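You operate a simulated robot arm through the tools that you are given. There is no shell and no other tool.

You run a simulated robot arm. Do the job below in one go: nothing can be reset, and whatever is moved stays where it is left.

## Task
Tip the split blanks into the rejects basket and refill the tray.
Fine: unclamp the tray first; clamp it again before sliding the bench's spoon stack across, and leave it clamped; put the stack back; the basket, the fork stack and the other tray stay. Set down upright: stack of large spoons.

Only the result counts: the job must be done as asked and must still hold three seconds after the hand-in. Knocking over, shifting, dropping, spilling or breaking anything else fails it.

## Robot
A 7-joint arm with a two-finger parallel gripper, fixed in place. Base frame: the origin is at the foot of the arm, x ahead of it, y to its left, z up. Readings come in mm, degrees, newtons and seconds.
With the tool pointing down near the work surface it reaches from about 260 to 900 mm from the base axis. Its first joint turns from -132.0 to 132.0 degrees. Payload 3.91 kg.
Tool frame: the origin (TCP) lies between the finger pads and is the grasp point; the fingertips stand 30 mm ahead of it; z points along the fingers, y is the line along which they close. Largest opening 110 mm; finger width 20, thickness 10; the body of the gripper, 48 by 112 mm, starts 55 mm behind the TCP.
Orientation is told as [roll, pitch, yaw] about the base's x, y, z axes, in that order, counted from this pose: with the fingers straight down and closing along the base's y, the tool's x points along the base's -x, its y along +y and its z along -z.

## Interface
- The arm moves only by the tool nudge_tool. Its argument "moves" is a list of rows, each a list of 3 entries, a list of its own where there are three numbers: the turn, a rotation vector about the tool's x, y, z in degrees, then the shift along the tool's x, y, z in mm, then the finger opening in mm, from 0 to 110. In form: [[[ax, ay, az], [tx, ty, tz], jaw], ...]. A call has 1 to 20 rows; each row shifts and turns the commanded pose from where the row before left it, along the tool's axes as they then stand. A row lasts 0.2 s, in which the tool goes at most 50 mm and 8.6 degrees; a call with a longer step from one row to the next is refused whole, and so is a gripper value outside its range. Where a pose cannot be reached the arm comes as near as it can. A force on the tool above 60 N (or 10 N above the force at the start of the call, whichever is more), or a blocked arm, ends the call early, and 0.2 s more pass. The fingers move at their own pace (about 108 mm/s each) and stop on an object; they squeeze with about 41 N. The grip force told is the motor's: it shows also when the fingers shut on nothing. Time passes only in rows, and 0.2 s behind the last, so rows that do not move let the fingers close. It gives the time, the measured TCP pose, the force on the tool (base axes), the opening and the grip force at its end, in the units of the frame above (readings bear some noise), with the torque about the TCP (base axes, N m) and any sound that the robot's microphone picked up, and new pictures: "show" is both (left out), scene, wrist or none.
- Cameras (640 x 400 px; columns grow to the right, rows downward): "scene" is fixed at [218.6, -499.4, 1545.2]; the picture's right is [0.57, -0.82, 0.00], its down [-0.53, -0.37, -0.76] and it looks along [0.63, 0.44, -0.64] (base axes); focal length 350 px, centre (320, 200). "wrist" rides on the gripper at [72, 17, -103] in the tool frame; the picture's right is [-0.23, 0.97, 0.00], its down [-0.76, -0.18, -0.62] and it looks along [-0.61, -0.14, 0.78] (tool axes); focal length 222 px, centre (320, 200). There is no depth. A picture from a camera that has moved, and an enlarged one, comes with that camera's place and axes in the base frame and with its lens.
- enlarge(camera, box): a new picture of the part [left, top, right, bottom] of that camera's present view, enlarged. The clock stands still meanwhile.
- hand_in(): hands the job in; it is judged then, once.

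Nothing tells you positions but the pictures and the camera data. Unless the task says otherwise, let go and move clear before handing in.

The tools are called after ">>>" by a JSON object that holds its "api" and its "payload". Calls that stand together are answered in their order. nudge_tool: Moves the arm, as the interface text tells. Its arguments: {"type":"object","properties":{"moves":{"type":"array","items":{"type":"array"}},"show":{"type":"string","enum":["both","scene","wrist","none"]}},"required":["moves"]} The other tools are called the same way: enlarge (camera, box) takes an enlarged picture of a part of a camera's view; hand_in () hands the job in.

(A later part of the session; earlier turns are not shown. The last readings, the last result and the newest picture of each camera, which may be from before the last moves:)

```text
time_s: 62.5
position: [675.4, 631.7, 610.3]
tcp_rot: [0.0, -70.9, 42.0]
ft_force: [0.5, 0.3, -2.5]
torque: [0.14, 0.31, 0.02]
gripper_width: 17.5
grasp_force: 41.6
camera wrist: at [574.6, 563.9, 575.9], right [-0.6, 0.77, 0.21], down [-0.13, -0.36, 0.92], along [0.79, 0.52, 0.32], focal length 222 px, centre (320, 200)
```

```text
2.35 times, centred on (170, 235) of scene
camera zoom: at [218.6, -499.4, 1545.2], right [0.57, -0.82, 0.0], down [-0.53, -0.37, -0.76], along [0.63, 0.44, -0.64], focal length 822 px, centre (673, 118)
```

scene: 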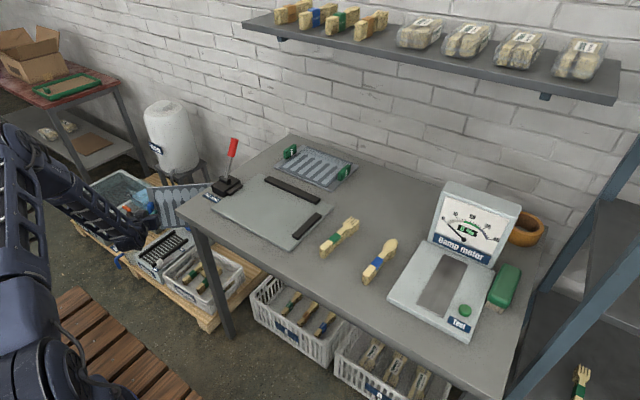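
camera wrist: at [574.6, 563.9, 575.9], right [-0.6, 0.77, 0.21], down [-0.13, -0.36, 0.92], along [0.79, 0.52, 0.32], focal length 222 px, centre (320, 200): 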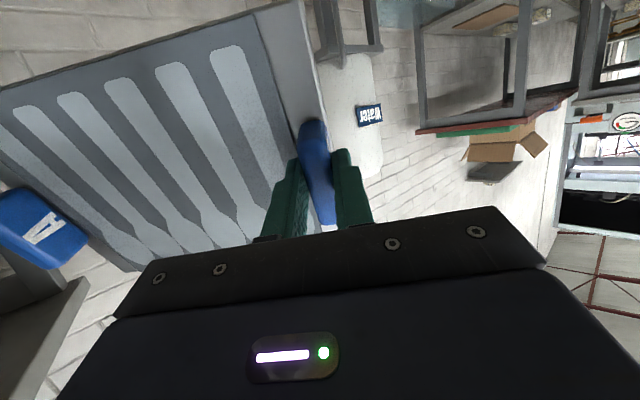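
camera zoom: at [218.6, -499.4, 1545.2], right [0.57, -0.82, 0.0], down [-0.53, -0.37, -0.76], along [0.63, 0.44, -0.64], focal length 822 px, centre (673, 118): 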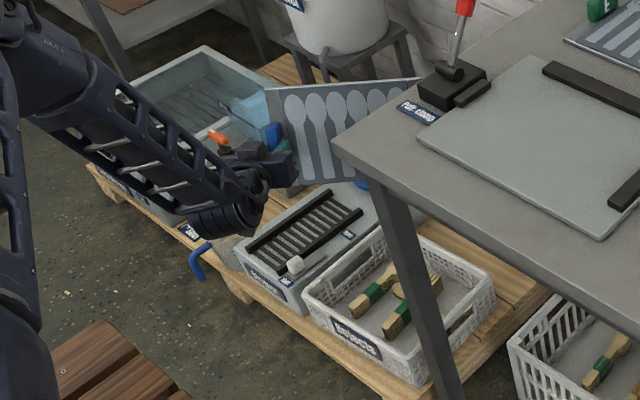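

All six pockets are empty. I need to confirm where the blanks landed.

>>> {"api": "enlarge", "payload": {"camera": "scene", "box": [140, 230, 250, 330]}}

>>> {"api": "enlarge", "payload": {"camera": "scene", "box": [60, 160, 240, 300]}}

>>> {"api": "enlarge", "payload": {"camera": "scene", "box": [0, 220, 240, 400]}}

```text
4.00 times, centred on (195, 280) of scene
camera zoom: at [218.6, -499.4, 1545.2], right [0.57, -0.82, 0.0], down [-0.53, -0.37, -0.76], along [0.63, 0.44, -0.64], focal length 1398 px, centre (820, -120)
```

zoom: 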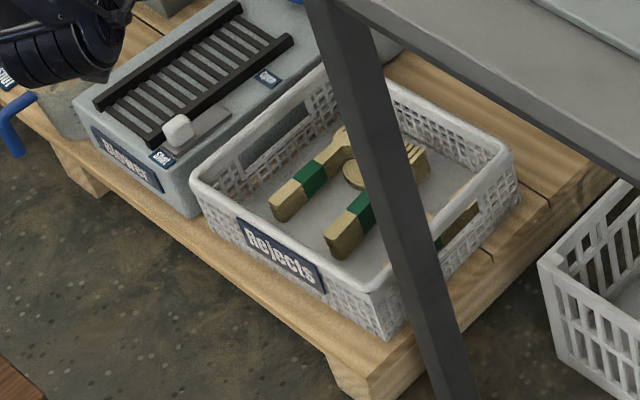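

```text
2.86 times, centred on (150, 230) of scene
camera zoom: at [218.6, -499.4, 1545.2], right [0.57, -0.82, 0.0], down [-0.53, -0.37, -0.76], along [0.63, 0.44, -0.64], focal length 999 px, centre (806, 114)
```

zoom: 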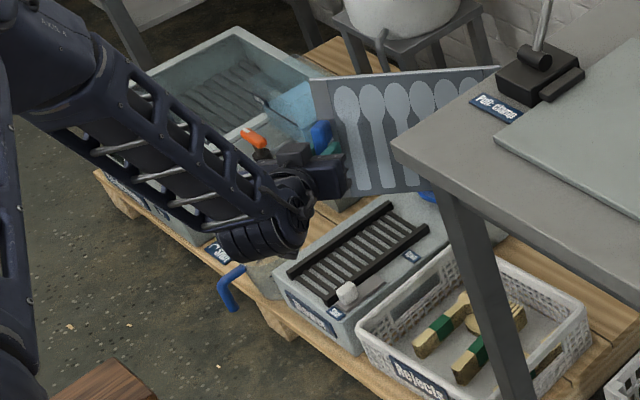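

```text
2.22 times, centred on (120, 310) of scene
camera zoom: at [218.6, -499.4, 1545.2], right [0.57, -0.82, 0.0], down [-0.53, -0.37, -0.76], along [0.63, 0.44, -0.64], focal length 777 px, centre (764, -44)
```

zoom: 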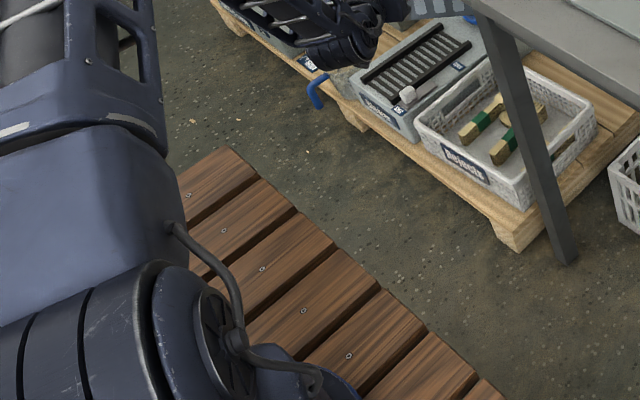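

Only one blank is clearly visible in the basket from here, since the bench leg hides part of it. I'll untilt and look with the wrist camera.

>>> {"api": "nudge_tool", "payload": {"moves": [[[0, 3, 0], [0, 0, 0], 0], [[0, 6, 0], [0, 0, 0], 0], [[0, 7, 0], [0, 0, 0], 0], [[0, 7, 0], [0, 0, 0], 0], [[0, 7, 0], [0, 0, 0], 0], [[0, 7, 0], [0, 0, 0], 0], [[0, 7, 0], [0, 0, 0], 0], [[0, 7, 0], [0, 0, 0], 0], [[0, 7, 0], [0, 0, 0], 0], [[0, 7, 0], [0, 0, 0], 0], [[0, 3.9, 0], [0, 0, 0], 0], [[0, 2, 0], [0, 0, -10], 0], [[0, 0, 0], [0, 0, -30], 0], [[0, 0, 0], [0, 0, -40], 0], [[0, 0, 0], [0, 0, -40], 0], [[0, 0, 0], [0, 0, -40], 0], [[0, 0, 0], [0, 0, -40], 0], [[0, 0, 0], [0, 0, -30], 0], [[0, 0, 0], [0, 0, -10], 0], [[0, 0, 0], [0, 0, 0], 0]], "show": "both"}}

>>> {"api": "enlarge", "payload": {"camera": "scene", "box": [60, 180, 260, 330]}}

```text
time_s: 66.7
position: [673.7, 630.4, 851.2]
tcp_rot: [0.1, 0.0, 42.0]
ft_force: [0.5, -1.1, -3.5]
torque: [0.24, 0.26, 0.0]
gripper_width: 17.4
grasp_force: 41.3
camera wrist: at [610.9, 595.8, 955.2], right [-0.48, 0.88, 0.0], down [0.69, 0.38, 0.62], along [0.55, 0.3, -0.78], focal length 222 px, centre (320, 200)
```

scene: 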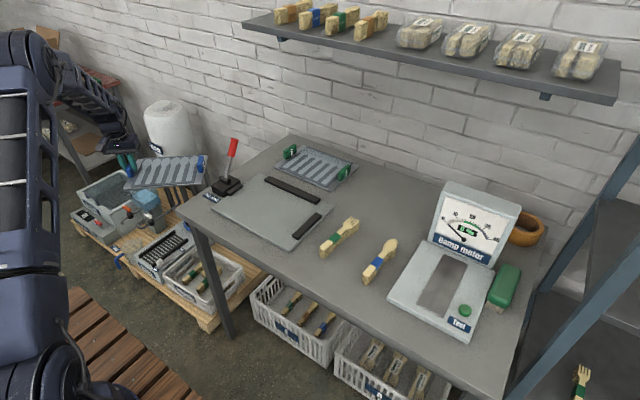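
wrist: 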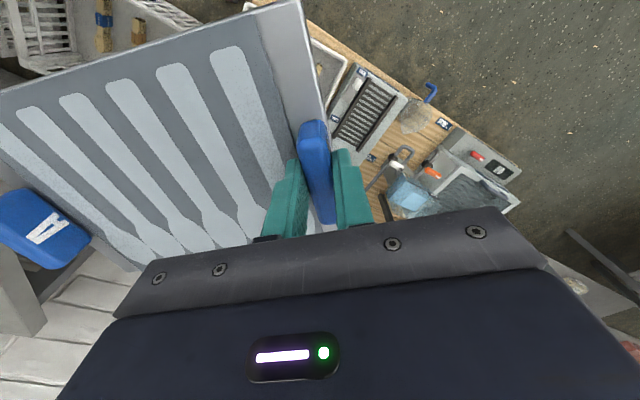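

```text
2.67 times, centred on (160, 255) of scene
camera zoom: at [218.6, -499.4, 1545.2], right [0.57, -0.82, 0.0], down [-0.53, -0.37, -0.76], along [0.63, 0.44, -0.64], focal length 932 px, centre (747, 53)
```

zoom: 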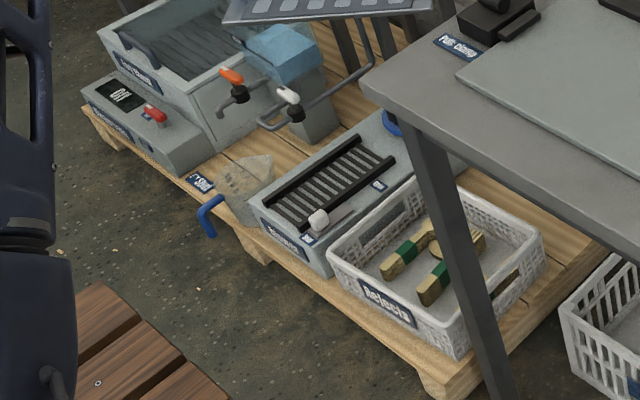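

I'll raise the tray, yaw back and reposition so the basket is visible past the tray's edge.

>>> {"api": "nudge_tool", "payload": {"moves": [[[0, 0, 0], [0, 0, -15], 0], [[0, 0, 0], [0, 0, -30], 0], [[0, 0, 0], [0, 0, -40], 0], [[0, 0, 0], [0, 0, -40], 0], [[0, 0, 4], [0, 0, -40], 0], [[0, 0, 6], [0, 0, -30], 0], [[0, 0, 7], [0, 0, -15], 0], [[0, 0, 7], [0, 0, 0], 0], [[0, 0, 7], [0, 0, 0], 0], [[0, 0, 6], [0, 0, 0], 0], [[0, 0, 5], [0, 0, 0], 0], [[0, 0, 0], [2, -15, 0], 0], [[0, 0, 0], [5, -30, 0], 0], [[0, 0, 0], [6, -40, 0], 0], [[0, 0, 0], [6, -40, 0], 0], [[0, 0, 0], [6, -40, 0], 0], [[0, 0, 0], [5, -40, 0], 0], [[0, 0, 0], [4, -25, 0], 0], [[0, 0, 0], [0, -10, 0], 0], [[0, 0, 0], [0, 0, 0], 0]], "show": "both"}}

>>> {"api": "enlarge", "payload": {"camera": "wrist", "box": [320, 0, 480, 130]}}

```text
time_s: 70.9
position: [639.8, 391.7, 1061.6]
tcp_rot: [-0.1, 0.0, -0.1]
ft_force: [-0.2, -0.3, -2.8]
torque: [0.29, 0.01, 0.0]
gripper_width: 17.6
grasp_force: 40.9
camera wrist: at [569.3, 409.9, 1163.9], right [0.23, 0.97, 0.0], down [0.76, -0.18, 0.62], along [0.61, -0.14, -0.78], focal length 222 px, centre (320, 200)
```

scene: 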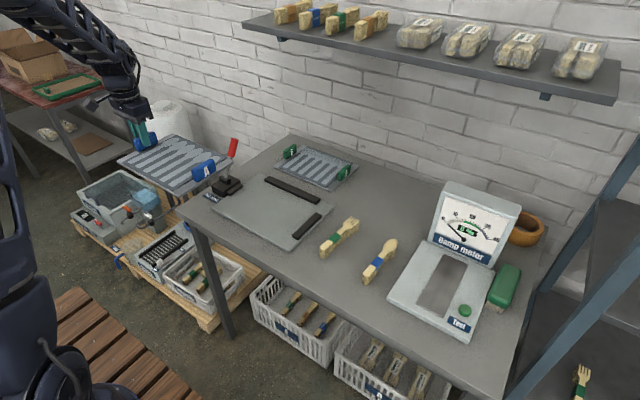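
wrist: 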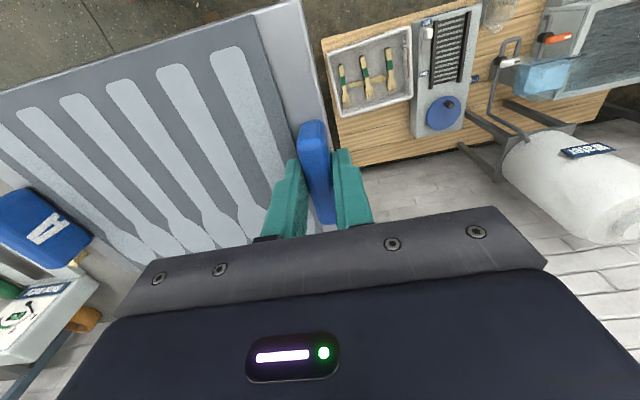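

```text
3.08 times, centred on (400, 65) of wrist
camera zoom: at [569.3, 409.9, 1163.9], right [0.23, 0.97, 0.0], down [0.76, -0.18, 0.62], along [0.61, -0.14, -0.78], focal length 684 px, centre (74, 615)
```

zoom: 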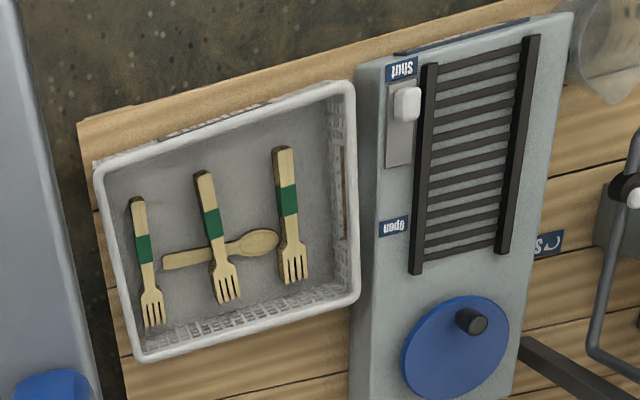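

>>> {"api": "enlarge", "payload": {"camera": "wrist", "box": [335, 20, 420, 120]}}

>>> {"api": "enlarge", "payload": {"camera": "wrist", "box": [440, 0, 640, 150]}}

>>> {"api": "enlarge", "payload": {"camera": "scene", "box": [60, 200, 260, 360]}}

>>> {"api": "enlarge", "payload": {"camera": "scene", "box": [150, 240, 250, 320]}}

>>> {"api": "enlarge", "payload": {"camera": "wrist", "box": [0, 0, 340, 280]}}

```text
4.00 times, centred on (378, 70) of wrist
camera zoom: at [569.3, 409.9, 1163.9], right [0.23, 0.97, 0.0], down [0.76, -0.18, 0.62], along [0.61, -0.14, -0.78], focal length 888 px, centre (90, 720)
```

zoom: 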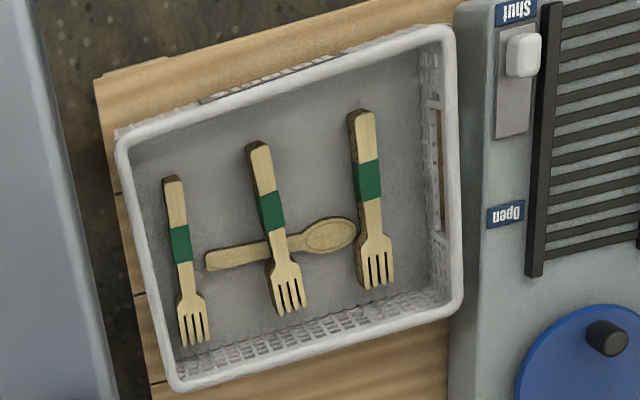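

```text
2.67 times, centred on (540, 75) of wrist
camera zoom: at [569.3, 409.9, 1163.9], right [0.23, 0.97, 0.0], down [0.76, -0.18, 0.62], along [0.61, -0.14, -0.78], focal length 592 px, centre (-267, 533)
```

zoom: 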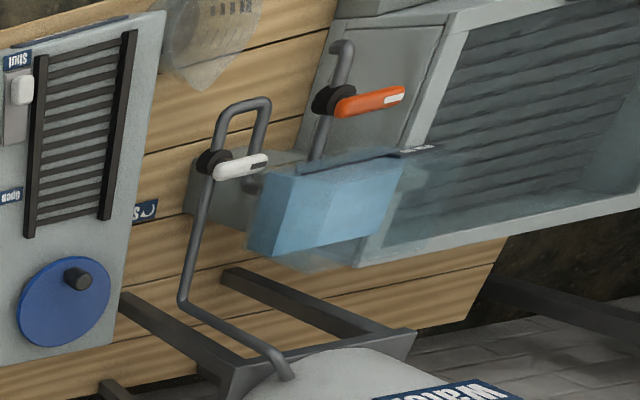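

```text
2.50 times, centred on (160, 280) of scene
camera zoom: at [218.6, -499.4, 1545.2], right [0.57, -0.82, 0.0], down [-0.53, -0.37, -0.76], along [0.63, 0.44, -0.64], focal length 874 px, centre (720, 0)
```

zoom: 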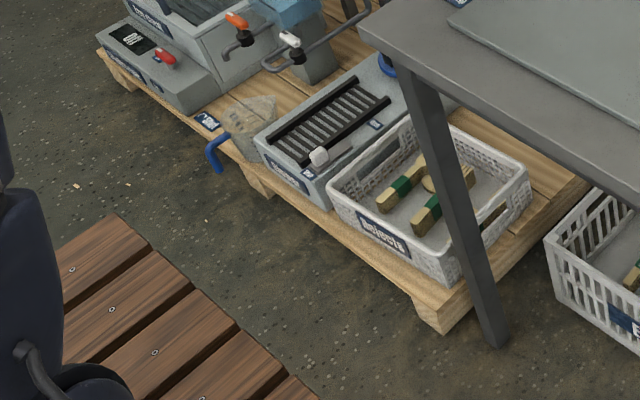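

```text
5.00 times, centred on (200, 280) of scene
camera zoom: at [218.6, -499.4, 1545.2], right [0.57, -0.82, 0.0], down [-0.53, -0.37, -0.76], along [0.63, 0.44, -0.64], focal length 1748 px, centre (920, -200)
```

zoom: 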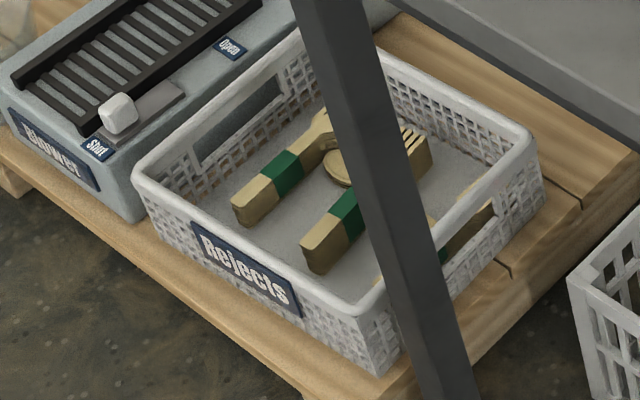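

```text
1.43 times, centred on (170, 140) of wrist
camera zoom: at [569.3, 409.9, 1163.9], right [0.23, 0.97, 0.0], down [0.76, -0.18, 0.62], along [0.61, -0.14, -0.78], focal length 317 px, centre (534, 286)
```

zoom: 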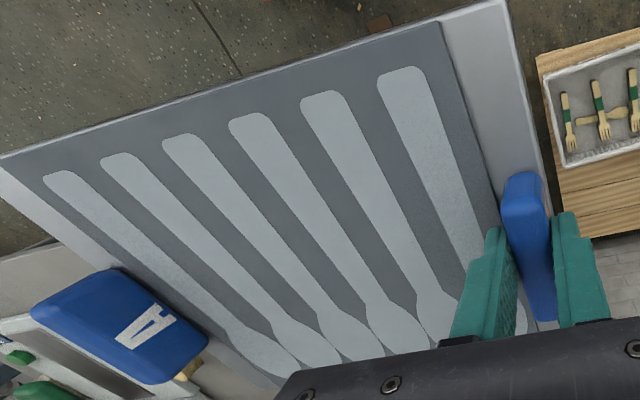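

The blanks have left the tray and sit as a single spoon-shaped pile in the rejects basket; nothing is on the floor, pallet or blower. I'll retrace the path to put the tray back in its fixture, moving y first and then x to stay clear of the lever.

>>> {"api": "nudge_tool", "payload": {"moves": [[[0, 0, 0], [0, -10, 0], 0], [[0, 0, 0], [0, -25, 0], 0], [[0, 0, 0], [0, -40, 0], 0], [[0, 0, 0], [0, -40, 0], 0], [[0, 0, 0], [0, -30, 0], 0], [[0, 0, 0], [0, -18, 0], 0], [[0, 0, 0], [0, -8, 0], 0], [[0, 0, 0], [-10, 0, 0], 0], [[0, 0, 0], [-25, 0, 0], 0], [[0, 0, 0], [-40, 0, 0], 0], [[0, 0, 0], [-40, 0, 0], 0], [[0, 0, 0], [-30, 0, 0], 0], [[0, 0, 0], [-15, 0, 0], 0], [[0, 0, 0], [-5, 0, 0], 0], [[0, 0, 0], [0, 0, 0], 0], [[0, 0, 0], [0, 0, 0], 0]], "show": "both"}}

```text
time_s: 74.3
position: [803.2, 220.5, 1062.5]
tcp_rot: [0.0, 0.0, 0.1]
ft_force: [0.8, -0.6, -3.5]
torque: [0.31, -0.01, 0.02]
gripper_width: 17.4
grasp_force: 40.7
camera wrist: at [732.9, 237.3, 1164.1], right [0.23, 0.97, 0.0], down [0.76, -0.18, 0.62], along [0.61, -0.14, -0.78], focal length 222 px, centre (320, 200)
```

scene: 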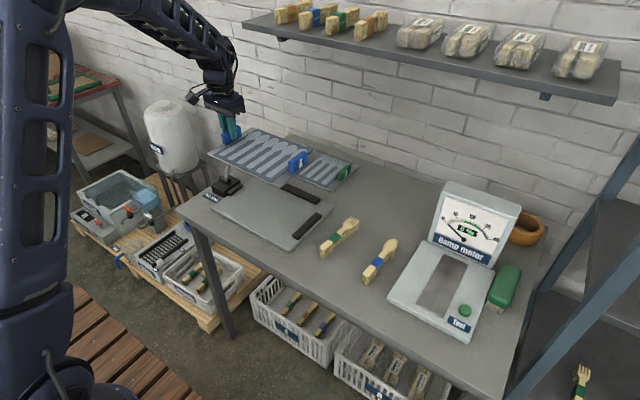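
wrist: 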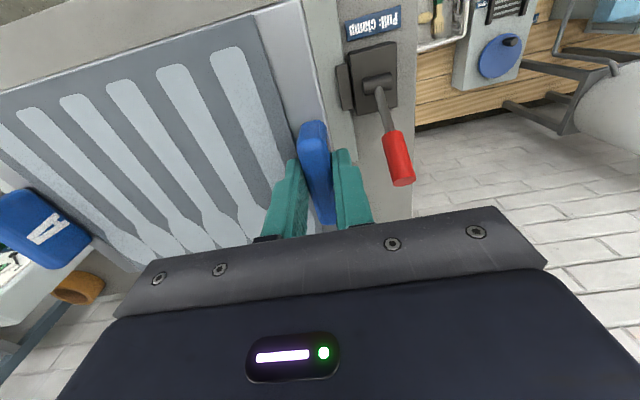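

>>> {"api": "nudge_tool", "payload": {"moves": [[[0, 0, 0], [-1.5, 0, 10], 0], [[0, 0, 0], [0, 0, 20], 0], [[0, 0, 0], [0, 0, 28], 0], [[0, 0, 0], [0, 0, 28], 0], [[0, 0, 0], [0, 0, 28], 0], [[0, 0, 0], [0, 0, 25], 0], [[0, 0, 0], [0, 0, 15], 0], [[0, 0, 0], [0, 0, 10], 0], [[0, 0, 0], [0, 0, 8], 0], [[0, 0, 0], [0, 0, 4], 0], [[0, 0, 0], [0, 0, 0], 0]], "show": "both"}}

>>> {"api": "enlarge", "payload": {"camera": "scene", "box": [190, 140, 340, 260]}}

>>> {"api": "enlarge", "payload": {"camera": "wrist", "box": [220, 80, 420, 240]}}

```text
time_s: 76.7
position: [806.1, 219.9, 885.2]
tcp_rot: [0.0, 0.1, 0.0]
ft_force: [-0.6, 0.4, -2.5]
torque: [0.34, 0.01, 0.0]
gripper_width: 17.5
grasp_force: 41.5
camera wrist: at [735.5, 238.0, 987.8], right [0.23, 0.97, 0.0], down [0.76, -0.18, 0.62], along [0.61, -0.14, -0.78], focal length 222 px, centre (320, 200)
```

scene: 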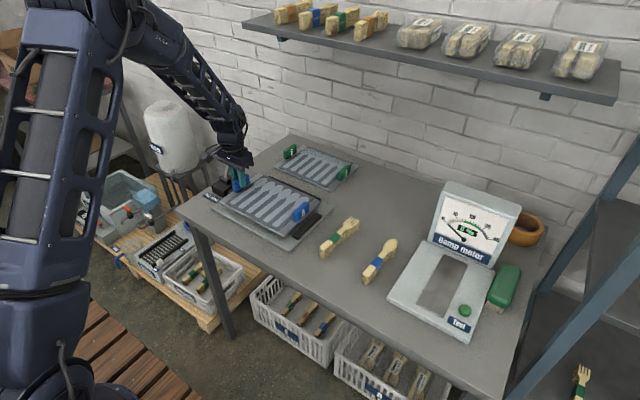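
wrist: 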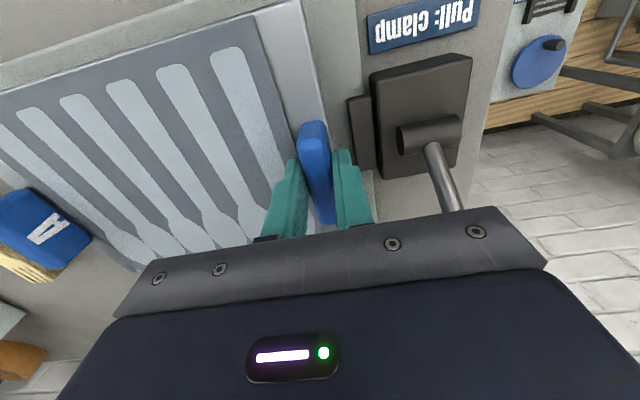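

```text
3.33 times, centred on (265, 200) of scene
camera zoom: at [218.6, -499.4, 1545.2], right [0.57, -0.82, 0.0], down [-0.53, -0.37, -0.76], along [0.63, 0.44, -0.64], focal length 1165 px, centre (503, 200)
```

zoom: 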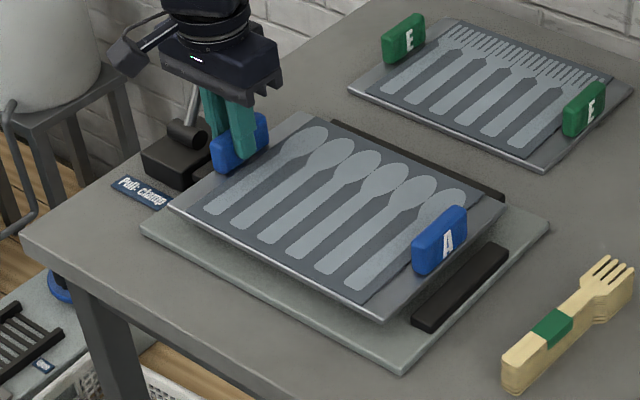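

```text
2.50 times, centred on (320, 160) of wrist
camera zoom: at [735.5, 238.0, 987.8], right [0.23, 0.97, 0.0], down [0.76, -0.18, 0.62], along [0.61, -0.14, -0.78], focal length 555 px, centre (320, 300)
```

zoom: 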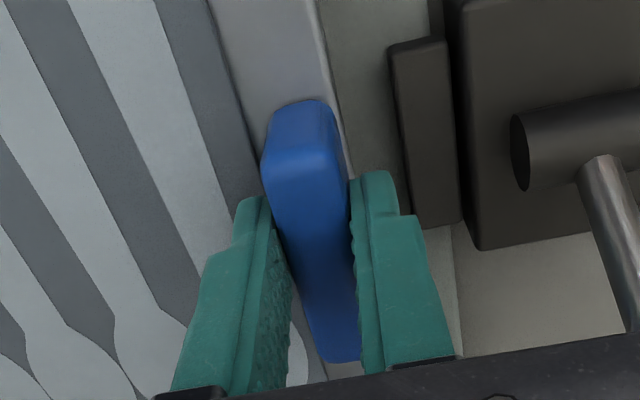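

>>> {"api": "nudge_tool", "payload": {"moves": [[[0, 0, 0], [1.5, 0, 4], 0], [[0, 0, 0], [0, 0, 4], 0], [[0, 0, 0], [0, 0, 4], 0], [[0, 0, 0], [0, 0, 3], 0], [[0, 0, 0], [0, 0, 0], 0]], "show": "none"}}

>>> {"api": "enlarge", "payload": {"camera": "scene", "box": [190, 140, 340, 260]}}

```text
time_s: 77.9
position: [803.8, 219.8, 868.7]
tcp_rot: [0.0, 0.0, 0.0]
ft_force: [0.0, -0.3, -2.6]
torque: [0.35, 0.01, 0.0]
gripper_width: 17.4
grasp_force: 41.2
```

```text
3.33 times, centred on (265, 200) of scene
camera zoom: at [218.6, -499.4, 1545.2], right [0.57, -0.82, 0.0], down [-0.53, -0.37, -0.76], along [0.63, 0.44, -0.64], focal length 1165 px, centre (503, 200)
```

zoom: 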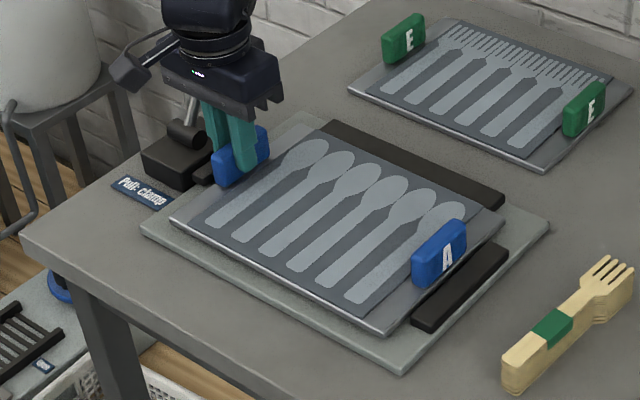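

Aligned with the rails. I'll lower the last few millimetres and watch the force for contact.

>>> {"api": "nudge_tool", "payload": {"moves": [[[0, 0, 0], [0, 0, 2], 0], [[0, 0, 0], [0, 0, 2], 0], [[0, 0, 0], [0, 0, 0], 0]], "show": "none"}}

>>> {"api": "nudge_tool", "payload": {"moves": [[[0, 0, 0], [0, 0, 1.5], 0], [[0, 0, 0], [0, 0, 0], 0]], "show": "none"}}

>>> {"api": "nudge_tool", "payload": {"moves": [[[0, 0, 0], [0, 0, 1.5], 0], [[0, 0, 0], [0, 0, 0], 0]], "show": "both"}}

>>> {"api": "enlarge", "payload": {"camera": "scene", "box": [190, 140, 340, 260]}}

```text
time_s: 78.7
position: [804.4, 220.3, 866.3]
tcp_rot: [0.0, 0.0, 0.0]
ft_force: [0.4, 0.3, -3.3]
torque: [0.34, 0.03, -0.02]
gripper_width: 17.5
grasp_force: 40.8
```

```text
time_s: 79.3
position: [804.9, 220.3, 864.2]
tcp_rot: [0.0, -0.1, 0.0]
ft_force: [-0.9, -0.5, -2.4]
torque: [0.11, -0.06, 0.05]
gripper_width: 17.6
grasp_force: 41.1
```

```text
time_s: 79.9
position: [805.1, 221.3, 863.8]
tcp_rot: [0.1, 0.0, 0.1]
ft_force: [-1.6, 1.5, 2.3]
torque: [-0.03, -0.42, -0.01]
gripper_width: 17.7
grasp_force: 41.0
camera wrist: at [734.2, 238.5, 966.8], right [0.23, 0.97, 0.0], down [0.76, -0.18, 0.62], along [0.61, -0.14, -0.78], focal length 222 px, centre (320, 200)
```

scene: 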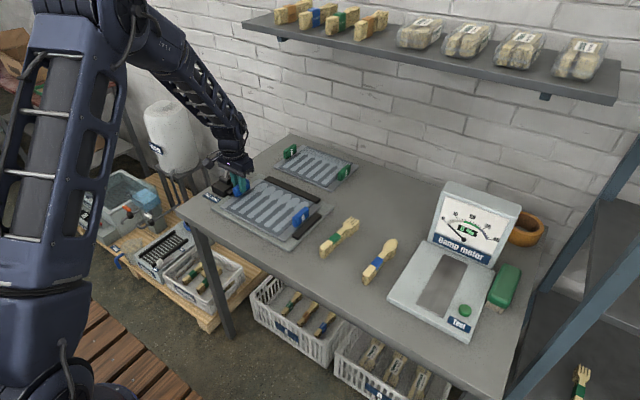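
wrist: 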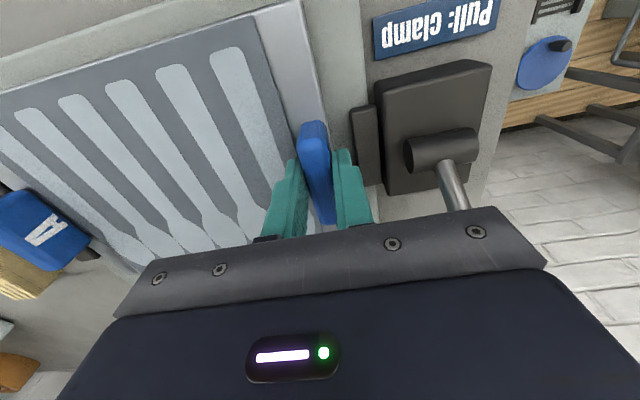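

```text
3.33 times, centred on (265, 200) of scene
camera zoom: at [218.6, -499.4, 1545.2], right [0.57, -0.82, 0.0], down [-0.53, -0.37, -0.76], along [0.63, 0.44, -0.64], focal length 1165 px, centre (503, 200)
```

zoom: 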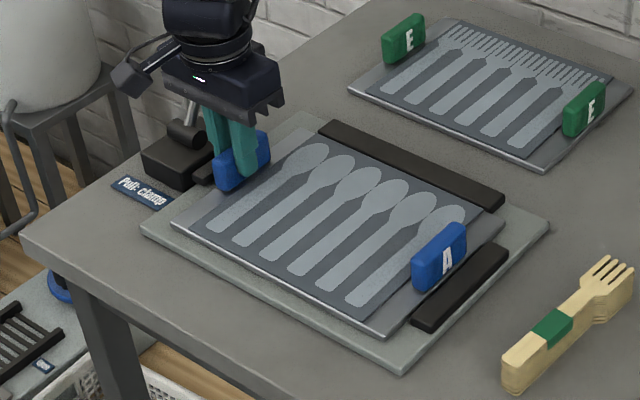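

Contact confirmed: the load is gone and the tray sits where it was. I'll release and rise.

>>> {"api": "nudge_tool", "payload": {"moves": [[[0, 0, 0], [0, 0, 0], 25], [[0, 0, 0], [0, 0, 0], 25], [[0, 0, 0], [0, 0, -5], 25], [[0, 0, 0], [0, 0, -15], 25], [[0, 0, 0], [0, 0, -25], 25], [[0, 0, 0], [0, 0, -35], 25], [[0, 0, 0], [0, 0, -40], 25], [[0, 0, 0], [0, 0, -40], 25], [[0, 0, 0], [0, 0, 0], 25]], "show": "both"}}

>>> {"api": "enlarge", "payload": {"camera": "scene", "box": [190, 140, 340, 260]}}

>>> {"api": "enlarge", "payload": {"camera": "wrist", "box": [0, 30, 440, 260]}}

```text
time_s: 81.9
position: [804.5, 220.9, 1021.4]
tcp_rot: [0.0, 0.0, 0.0]
ft_force: [0.1, 0.2, -0.1]
torque: [0.01, -0.01, -0.01]
gripper_width: 25.2
grasp_force: 0.1
camera wrist: at [734.0, 238.5, 1124.5], right [0.23, 0.97, 0.0], down [0.76, -0.18, 0.62], along [0.61, -0.14, -0.78], focal length 222 px, centre (320, 200)
```

scene: 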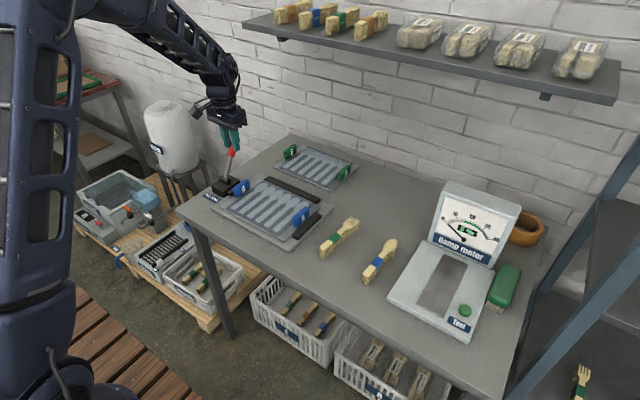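
wrist: 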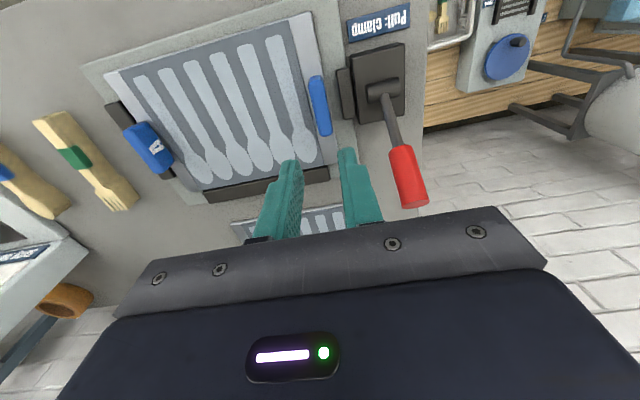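

```text
3.33 times, centred on (265, 200) of scene
camera zoom: at [218.6, -499.4, 1545.2], right [0.57, -0.82, 0.0], down [-0.53, -0.37, -0.76], along [0.63, 0.44, -0.64], focal length 1165 px, centre (503, 200)
```

zoom: 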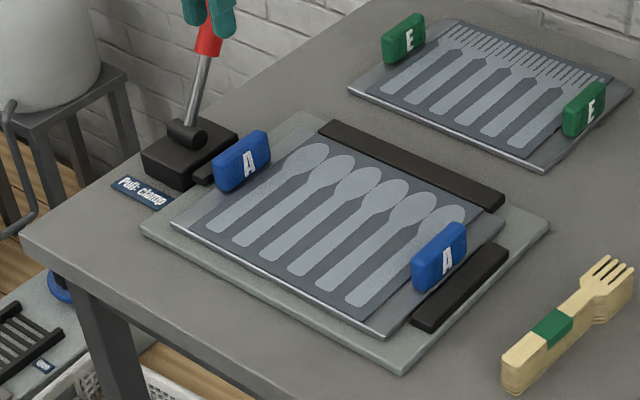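

```text
1.45 times, centred on (220, 145) of wrist
camera zoom: at [734.0, 238.5, 1124.5], right [0.23, 0.97, 0.0], down [0.76, -0.18, 0.62], along [0.61, -0.14, -0.78], focal length 323 px, centre (466, 280)
```

zoom: 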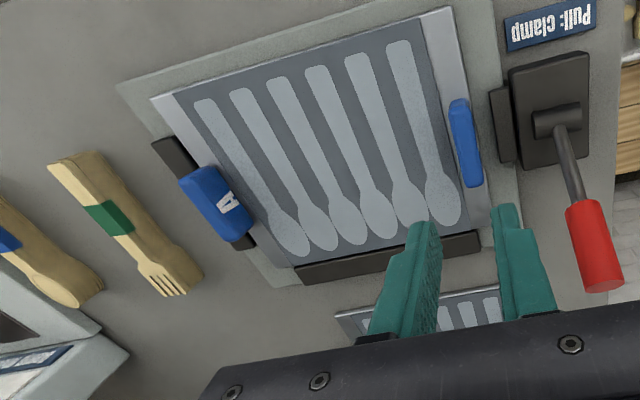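

The tray is seated. To re-clamp, I'll turn the gripper 90° so the fingers straddle the lever in x, then pull it toward the robot.

>>> {"api": "nudge_tool", "payload": {"moves": [[[0, 0, 0], [0, 0, -20], 40], [[0, 0, 0], [0, 0, -20], 80], [[0, 0, -8.2], [0, 0, 0], 80], [[0, 0, -8.2], [0, 0, 0], 80], [[0, 0, -8.2], [0, 0, 0], 80], [[0, 0, -8.2], [0, 0, 0], 80], [[0, 0, -8.2], [0, 0, 0], 80], [[0, 0, -8.2], [0, 0, 0], 80], [[0, 0, -8.2], [0, 0, 0], 80], [[0, 0, -8.2], [0, 0, 0], 80], [[0, 0, -8.2], [0, 0, 0], 80], [[0, 0, -8.2], [0, 0, 0], 80], [[0, 0, -8], [0, 0, 0], 80], [[0, 0, 0], [-25, -20.5, 0], 80], [[0, 0, 0], [-25, -20.5, 0], 80], [[0, 0, 0], [-25, -20.5, 0], 80], [[0, 0, 0], [0, 0, 0], 80]], "show": "both"}}

>>> {"api": "enlarge", "payload": {"camera": "scene", "box": [170, 90, 290, 210]}}

>>> {"api": "enlarge", "payload": {"camera": "wrist", "box": [220, 80, 420, 240]}}

```text
time_s: 85.5
position: [864.9, 295.3, 1062.5]
tcp_rot: [0.0, 0.0, 89.9]
ft_force: [0.2, -1.3, -0.4]
torque: [0.01, 0.02, -0.01]
gripper_width: 80.0
grasp_force: 0.1
camera wrist: at [849.8, 224.0, 1166.2], right [-0.97, 0.23, 0.0], down [0.18, 0.76, 0.62], along [0.14, 0.61, -0.78], focal length 222 px, centre (320, 200)
```

scene: 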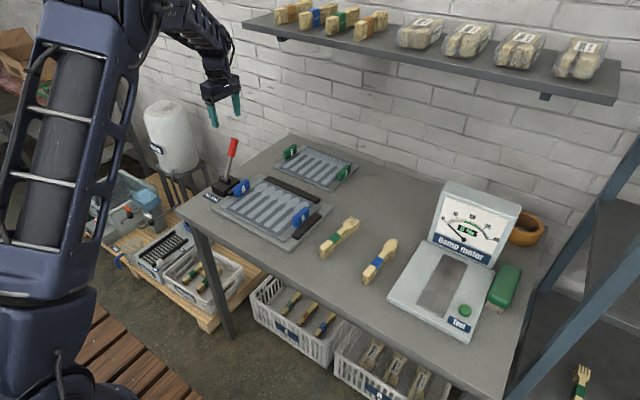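
wrist: 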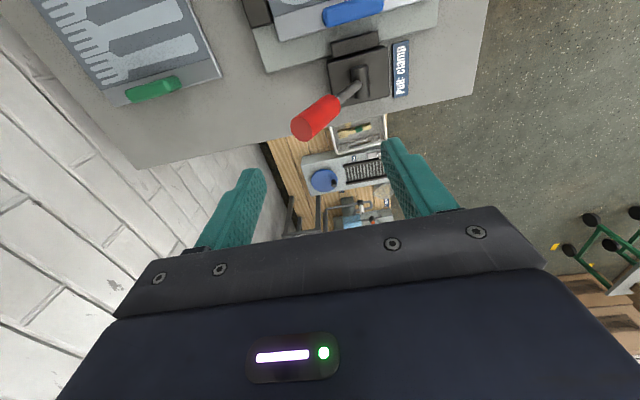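

```text
3.33 times, centred on (230, 150) of scene
camera zoom: at [218.6, -499.4, 1545.2], right [0.57, -0.82, 0.0], down [-0.53, -0.37, -0.76], along [0.63, 0.44, -0.64], focal length 1165 px, centre (620, 367)
```

zoom: 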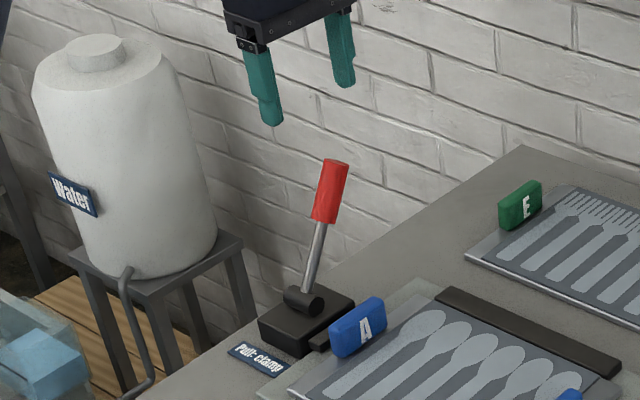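

```text
2.50 times, centred on (320, 160) of wrist
camera zoom: at [849.8, 224.0, 1166.2], right [-0.97, 0.23, 0.0], down [0.18, 0.76, 0.62], along [0.14, 0.61, -0.78], focal length 555 px, centre (320, 300)
```

zoom: 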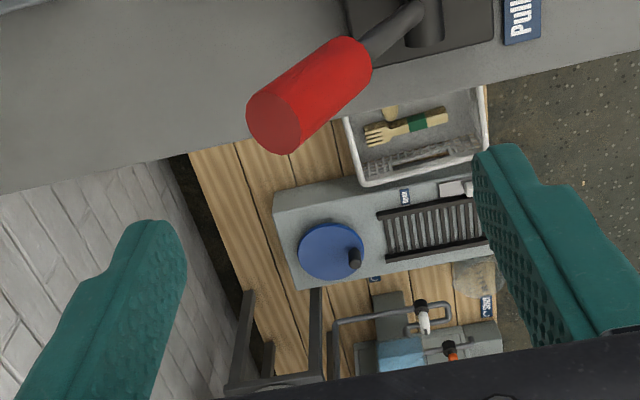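

The lever tip sits between the fingers at about (882, 295, 970). I'll descend to straddle it.

>>> {"api": "nudge_tool", "payload": {"moves": [[[0, 0, 0], [0, 0, 30], 80], [[0, 0, 0], [0, 0, 30], 80], [[0, 0, 0], [0, 0, 28], 80], [[0, 0, 0], [0, 0, 22], 80], [[0, 0, 0], [0, 0, 0], 80]], "show": "both"}}

>>> {"api": "enlarge", "payload": {"camera": "scene", "box": [170, 90, 290, 210]}}

>>> {"api": "enlarge", "payload": {"camera": "wrist", "box": [220, 80, 420, 240]}}

```text
time_s: 86.7
position: [866.0, 296.0, 952.6]
tcp_rot: [0.0, 0.0, 90.0]
ft_force: [-0.3, -0.8, -0.1]
torque: [-0.02, 0.0, 0.04]
gripper_width: 80.0
grasp_force: 0.1
camera wrist: at [850.3, 224.2, 1056.4], right [-0.97, 0.23, 0.0], down [0.18, 0.76, 0.62], along [0.14, 0.61, -0.78], focal length 222 px, centre (320, 200)
```

scene: 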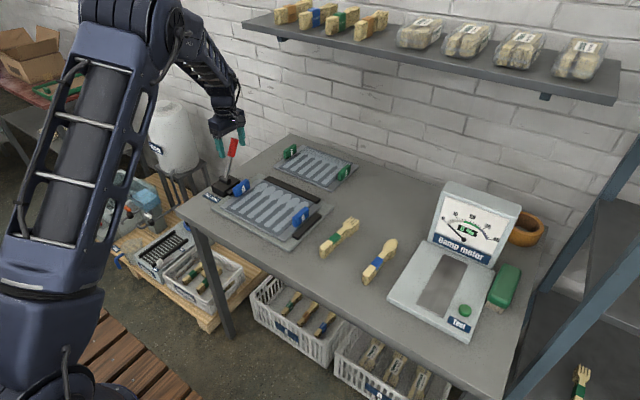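
wrist: 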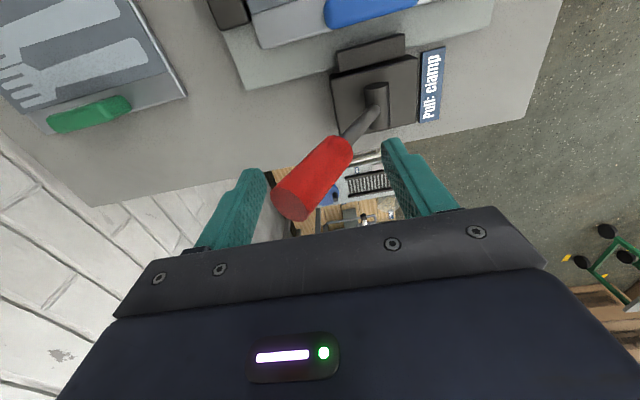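

```text
3.33 times, centred on (230, 150) of scene
camera zoom: at [218.6, -499.4, 1545.2], right [0.57, -0.82, 0.0], down [-0.53, -0.37, -0.76], along [0.63, 0.44, -0.64], focal length 1165 px, centre (620, 367)
```

zoom: 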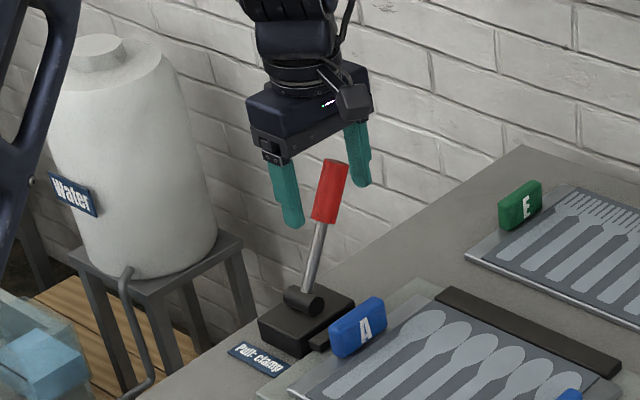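

```text
2.50 times, centred on (320, 160) of wrist
camera zoom: at [850.3, 224.2, 1056.4], right [-0.97, 0.23, 0.0], down [0.18, 0.76, 0.62], along [0.14, 0.61, -0.78], focal length 555 px, centre (320, 300)
```

zoom: 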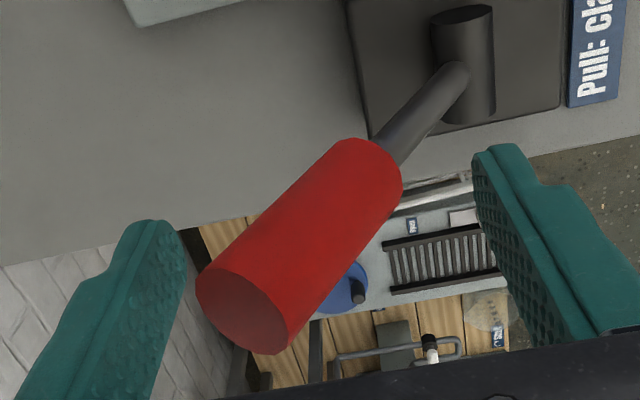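

Straddled. I'll pull the lever toward the robot (tool +y).

>>> {"api": "nudge_tool", "payload": {"moves": [[[0, 0, 0], [0, 8, 0], 80], [[0, 0, 0], [0, 10, 0], 80], [[0, 0, 0], [0, 10, 0], 80], [[0, 0, 0], [0, 10, 0], 80], [[0, 0, 0], [0, 10, 0], 80], [[0, 0, 0], [0, 10, 0], 80], [[0, 0, 0], [0, 10, 0], 80], [[0, 0, 0], [0, 10, 0], 80], [[0, 0, 0], [0, 10, 0], 80], [[0, 0, 0], [0, 8, 0], 80], [[0, 0, 0], [0, 6, 0], 80]], "show": "both"}}

>>> {"api": "enlarge", "payload": {"camera": "scene", "box": [170, 90, 290, 210]}}

```text
time_s: 89.1
position: [763.6, 295.0, 953.7]
tcp_rot: [0.0, 0.0, 89.9]
ft_force: [0.8, -1.4, -1.1]
torque: [-0.02, -0.03, -0.02]
gripper_width: 80.1
grasp_force: 0.3
camera wrist: at [748.3, 223.7, 1056.4], right [-0.97, 0.23, 0.0], down [0.18, 0.76, 0.62], along [0.14, 0.61, -0.78], focal length 222 px, centre (320, 200)
```

scene: 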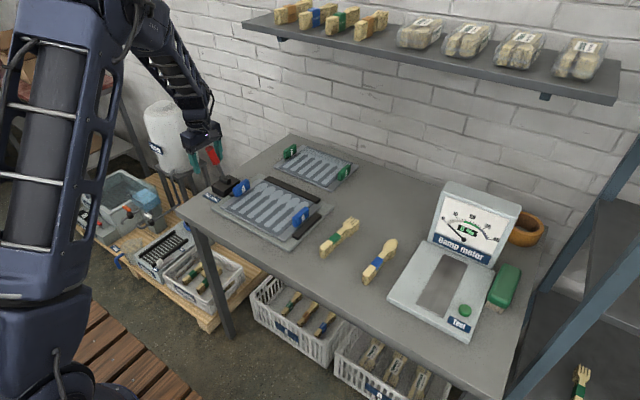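
wrist: 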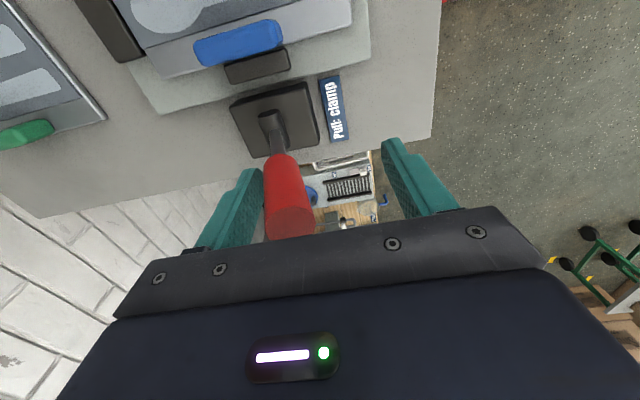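

```text
3.33 times, centred on (230, 150) of scene
camera zoom: at [218.6, -499.4, 1545.2], right [0.57, -0.82, 0.0], down [-0.53, -0.37, -0.76], along [0.63, 0.44, -0.64], focal length 1165 px, centre (620, 367)
```

zoom: 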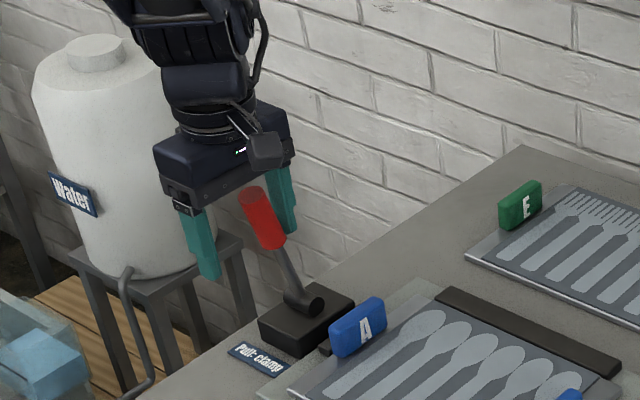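

The pad is against the tray. I'll continue gently to the end stop.

>>> {"api": "nudge_tool", "payload": {"moves": [[[0, 0, 0], [0, 4, 0], 80], [[0, 0, 0], [0, 4, 0], 80], [[0, 0, 0], [0, 4, 0], 80], [[0, 0, 0], [0, 4, 0], 80], [[0, 0, 0], [0, 3, 0], 80], [[0, 0, 0], [0, 3, 0], 80], [[0, 0, 0], [0, 3, 0], 80], [[0, 0, 0], [0, 3, 0], 80]], "show": "both"}}

>>> {"api": "enlarge", "payload": {"camera": "scene", "box": [170, 90, 290, 210]}}

>>> {"api": "enlarge", "payload": {"camera": "wrist", "box": [180, 0, 380, 180]}}

```text
time_s: 90.9
position: [737.2, 296.6, 953.3]
tcp_rot: [-0.1, 0.0, 90.0]
ft_force: [6.8, 1.4, 2.2]
torque: [0.1, -0.3, 0.06]
gripper_width: 83.5
grasp_force: 3.5
camera wrist: at [721.1, 224.1, 1056.6], right [-0.97, 0.23, 0.0], down [0.18, 0.76, 0.62], along [0.14, 0.61, -0.78], focal length 222 px, centre (320, 200)
```

scene: 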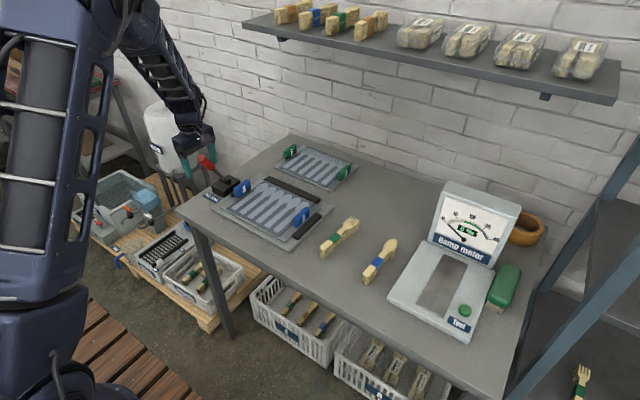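
wrist: 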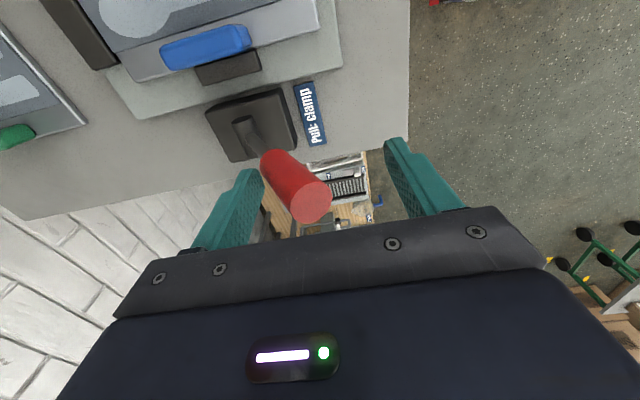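

```text
3.33 times, centred on (230, 150) of scene
camera zoom: at [218.6, -499.4, 1545.2], right [0.57, -0.82, 0.0], down [-0.53, -0.37, -0.76], along [0.63, 0.44, -0.64], focal length 1165 px, centre (620, 367)
```

zoom: 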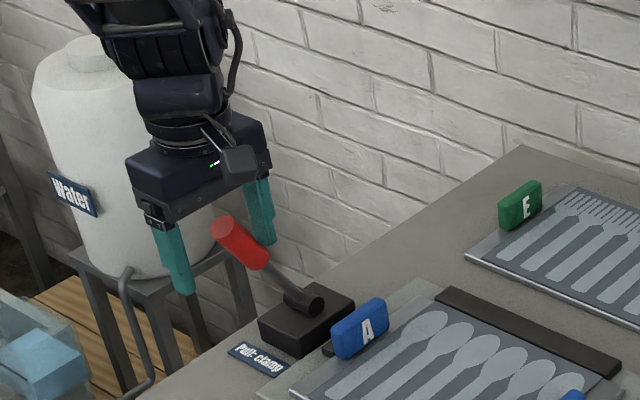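

```text
2.22 times, centred on (280, 90) of wrist
camera zoom: at [721.1, 224.1, 1056.6], right [-0.97, 0.23, 0.0], down [0.18, 0.76, 0.62], along [0.14, 0.61, -0.78], focal length 494 px, centre (409, 444)
```

zoom: 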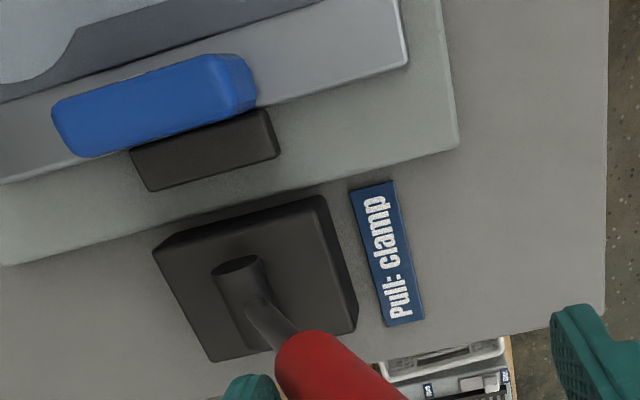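

The lever is back at its original pulled angle and the pad presses on the tray, so it's clamped. I'll back off and rise clear.

>>> {"api": "nudge_tool", "payload": {"moves": [[[0, 0, 0], [0, -8, 0], 80], [[0, 0, 0], [0, 0, 0], 100], [[0, 0, 0], [0, 0, -25], 100], [[0, 0, 0], [0, 0, -35], 100], [[0, 0, 0], [0, 0, -35], 100], [[0, 0, 8.2], [0, 0, 0], 100], [[0, 0, 8.2], [0, 0, 0], 100], [[0, 0, 8.2], [0, 0, 0], 100], [[0, 0, 8.2], [0, 0, 0], 100], [[0, 0, 8.2], [0, 0, 0], 100], [[0, 0, 8.2], [0, 0, 0], 100], [[0, 0, 8.2], [0, 0, 0], 100], [[0, 0, 8.2], [0, 0, 0], 100], [[0, 0, 8.2], [0, 0, 0], 100], [[0, 0, 8.2], [0, 0, 0], 100], [[0, 0, 8], [0, 0, 0], 100], [[0, 0, 0], [0, 0, 0], 100]], "show": "both"}}

>>> {"api": "enlarge", "payload": {"camera": "scene", "box": [180, 130, 340, 260]}}

```text
time_s: 94.5
position: [743.4, 295.6, 1047.6]
tcp_rot: [-0.1, 0.0, -0.2]
ft_force: [-0.4, 0.1, -0.6]
torque: [-0.01, -0.02, 0.01]
gripper_width: 100.0
grasp_force: 0.0
camera wrist: at [673.4, 313.3, 1150.8], right [0.23, 0.97, 0.0], down [0.76, -0.18, 0.62], along [0.61, -0.14, -0.78], focal length 222 px, centre (320, 200)
```

scene: 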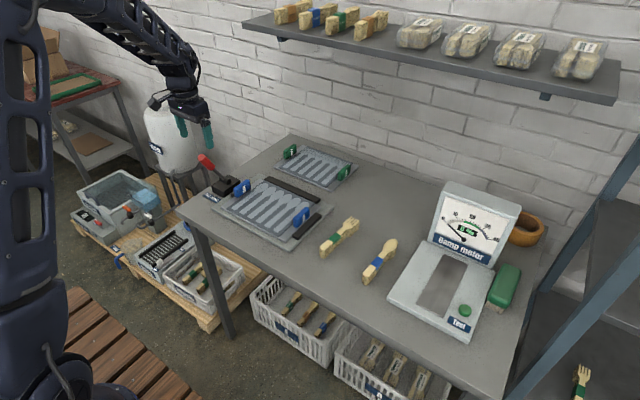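
wrist: 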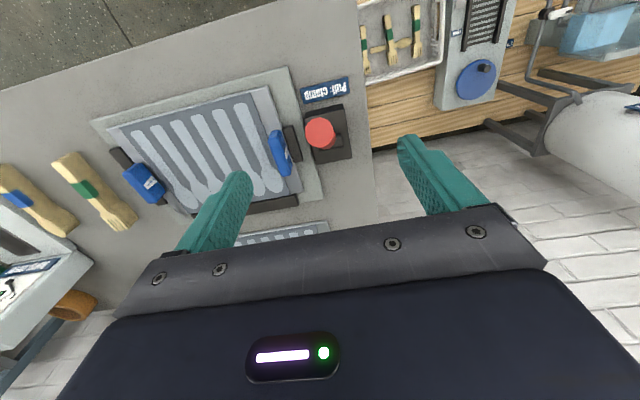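

```text
3.08 times, centred on (260, 195) of scene
camera zoom: at [218.6, -499.4, 1545.2], right [0.57, -0.82, 0.0], down [-0.53, -0.37, -0.76], along [0.63, 0.44, -0.64], focal length 1075 px, centre (505, 215)
```

zoom: 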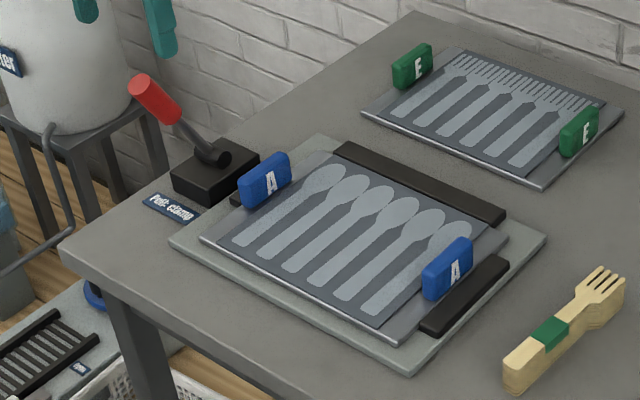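

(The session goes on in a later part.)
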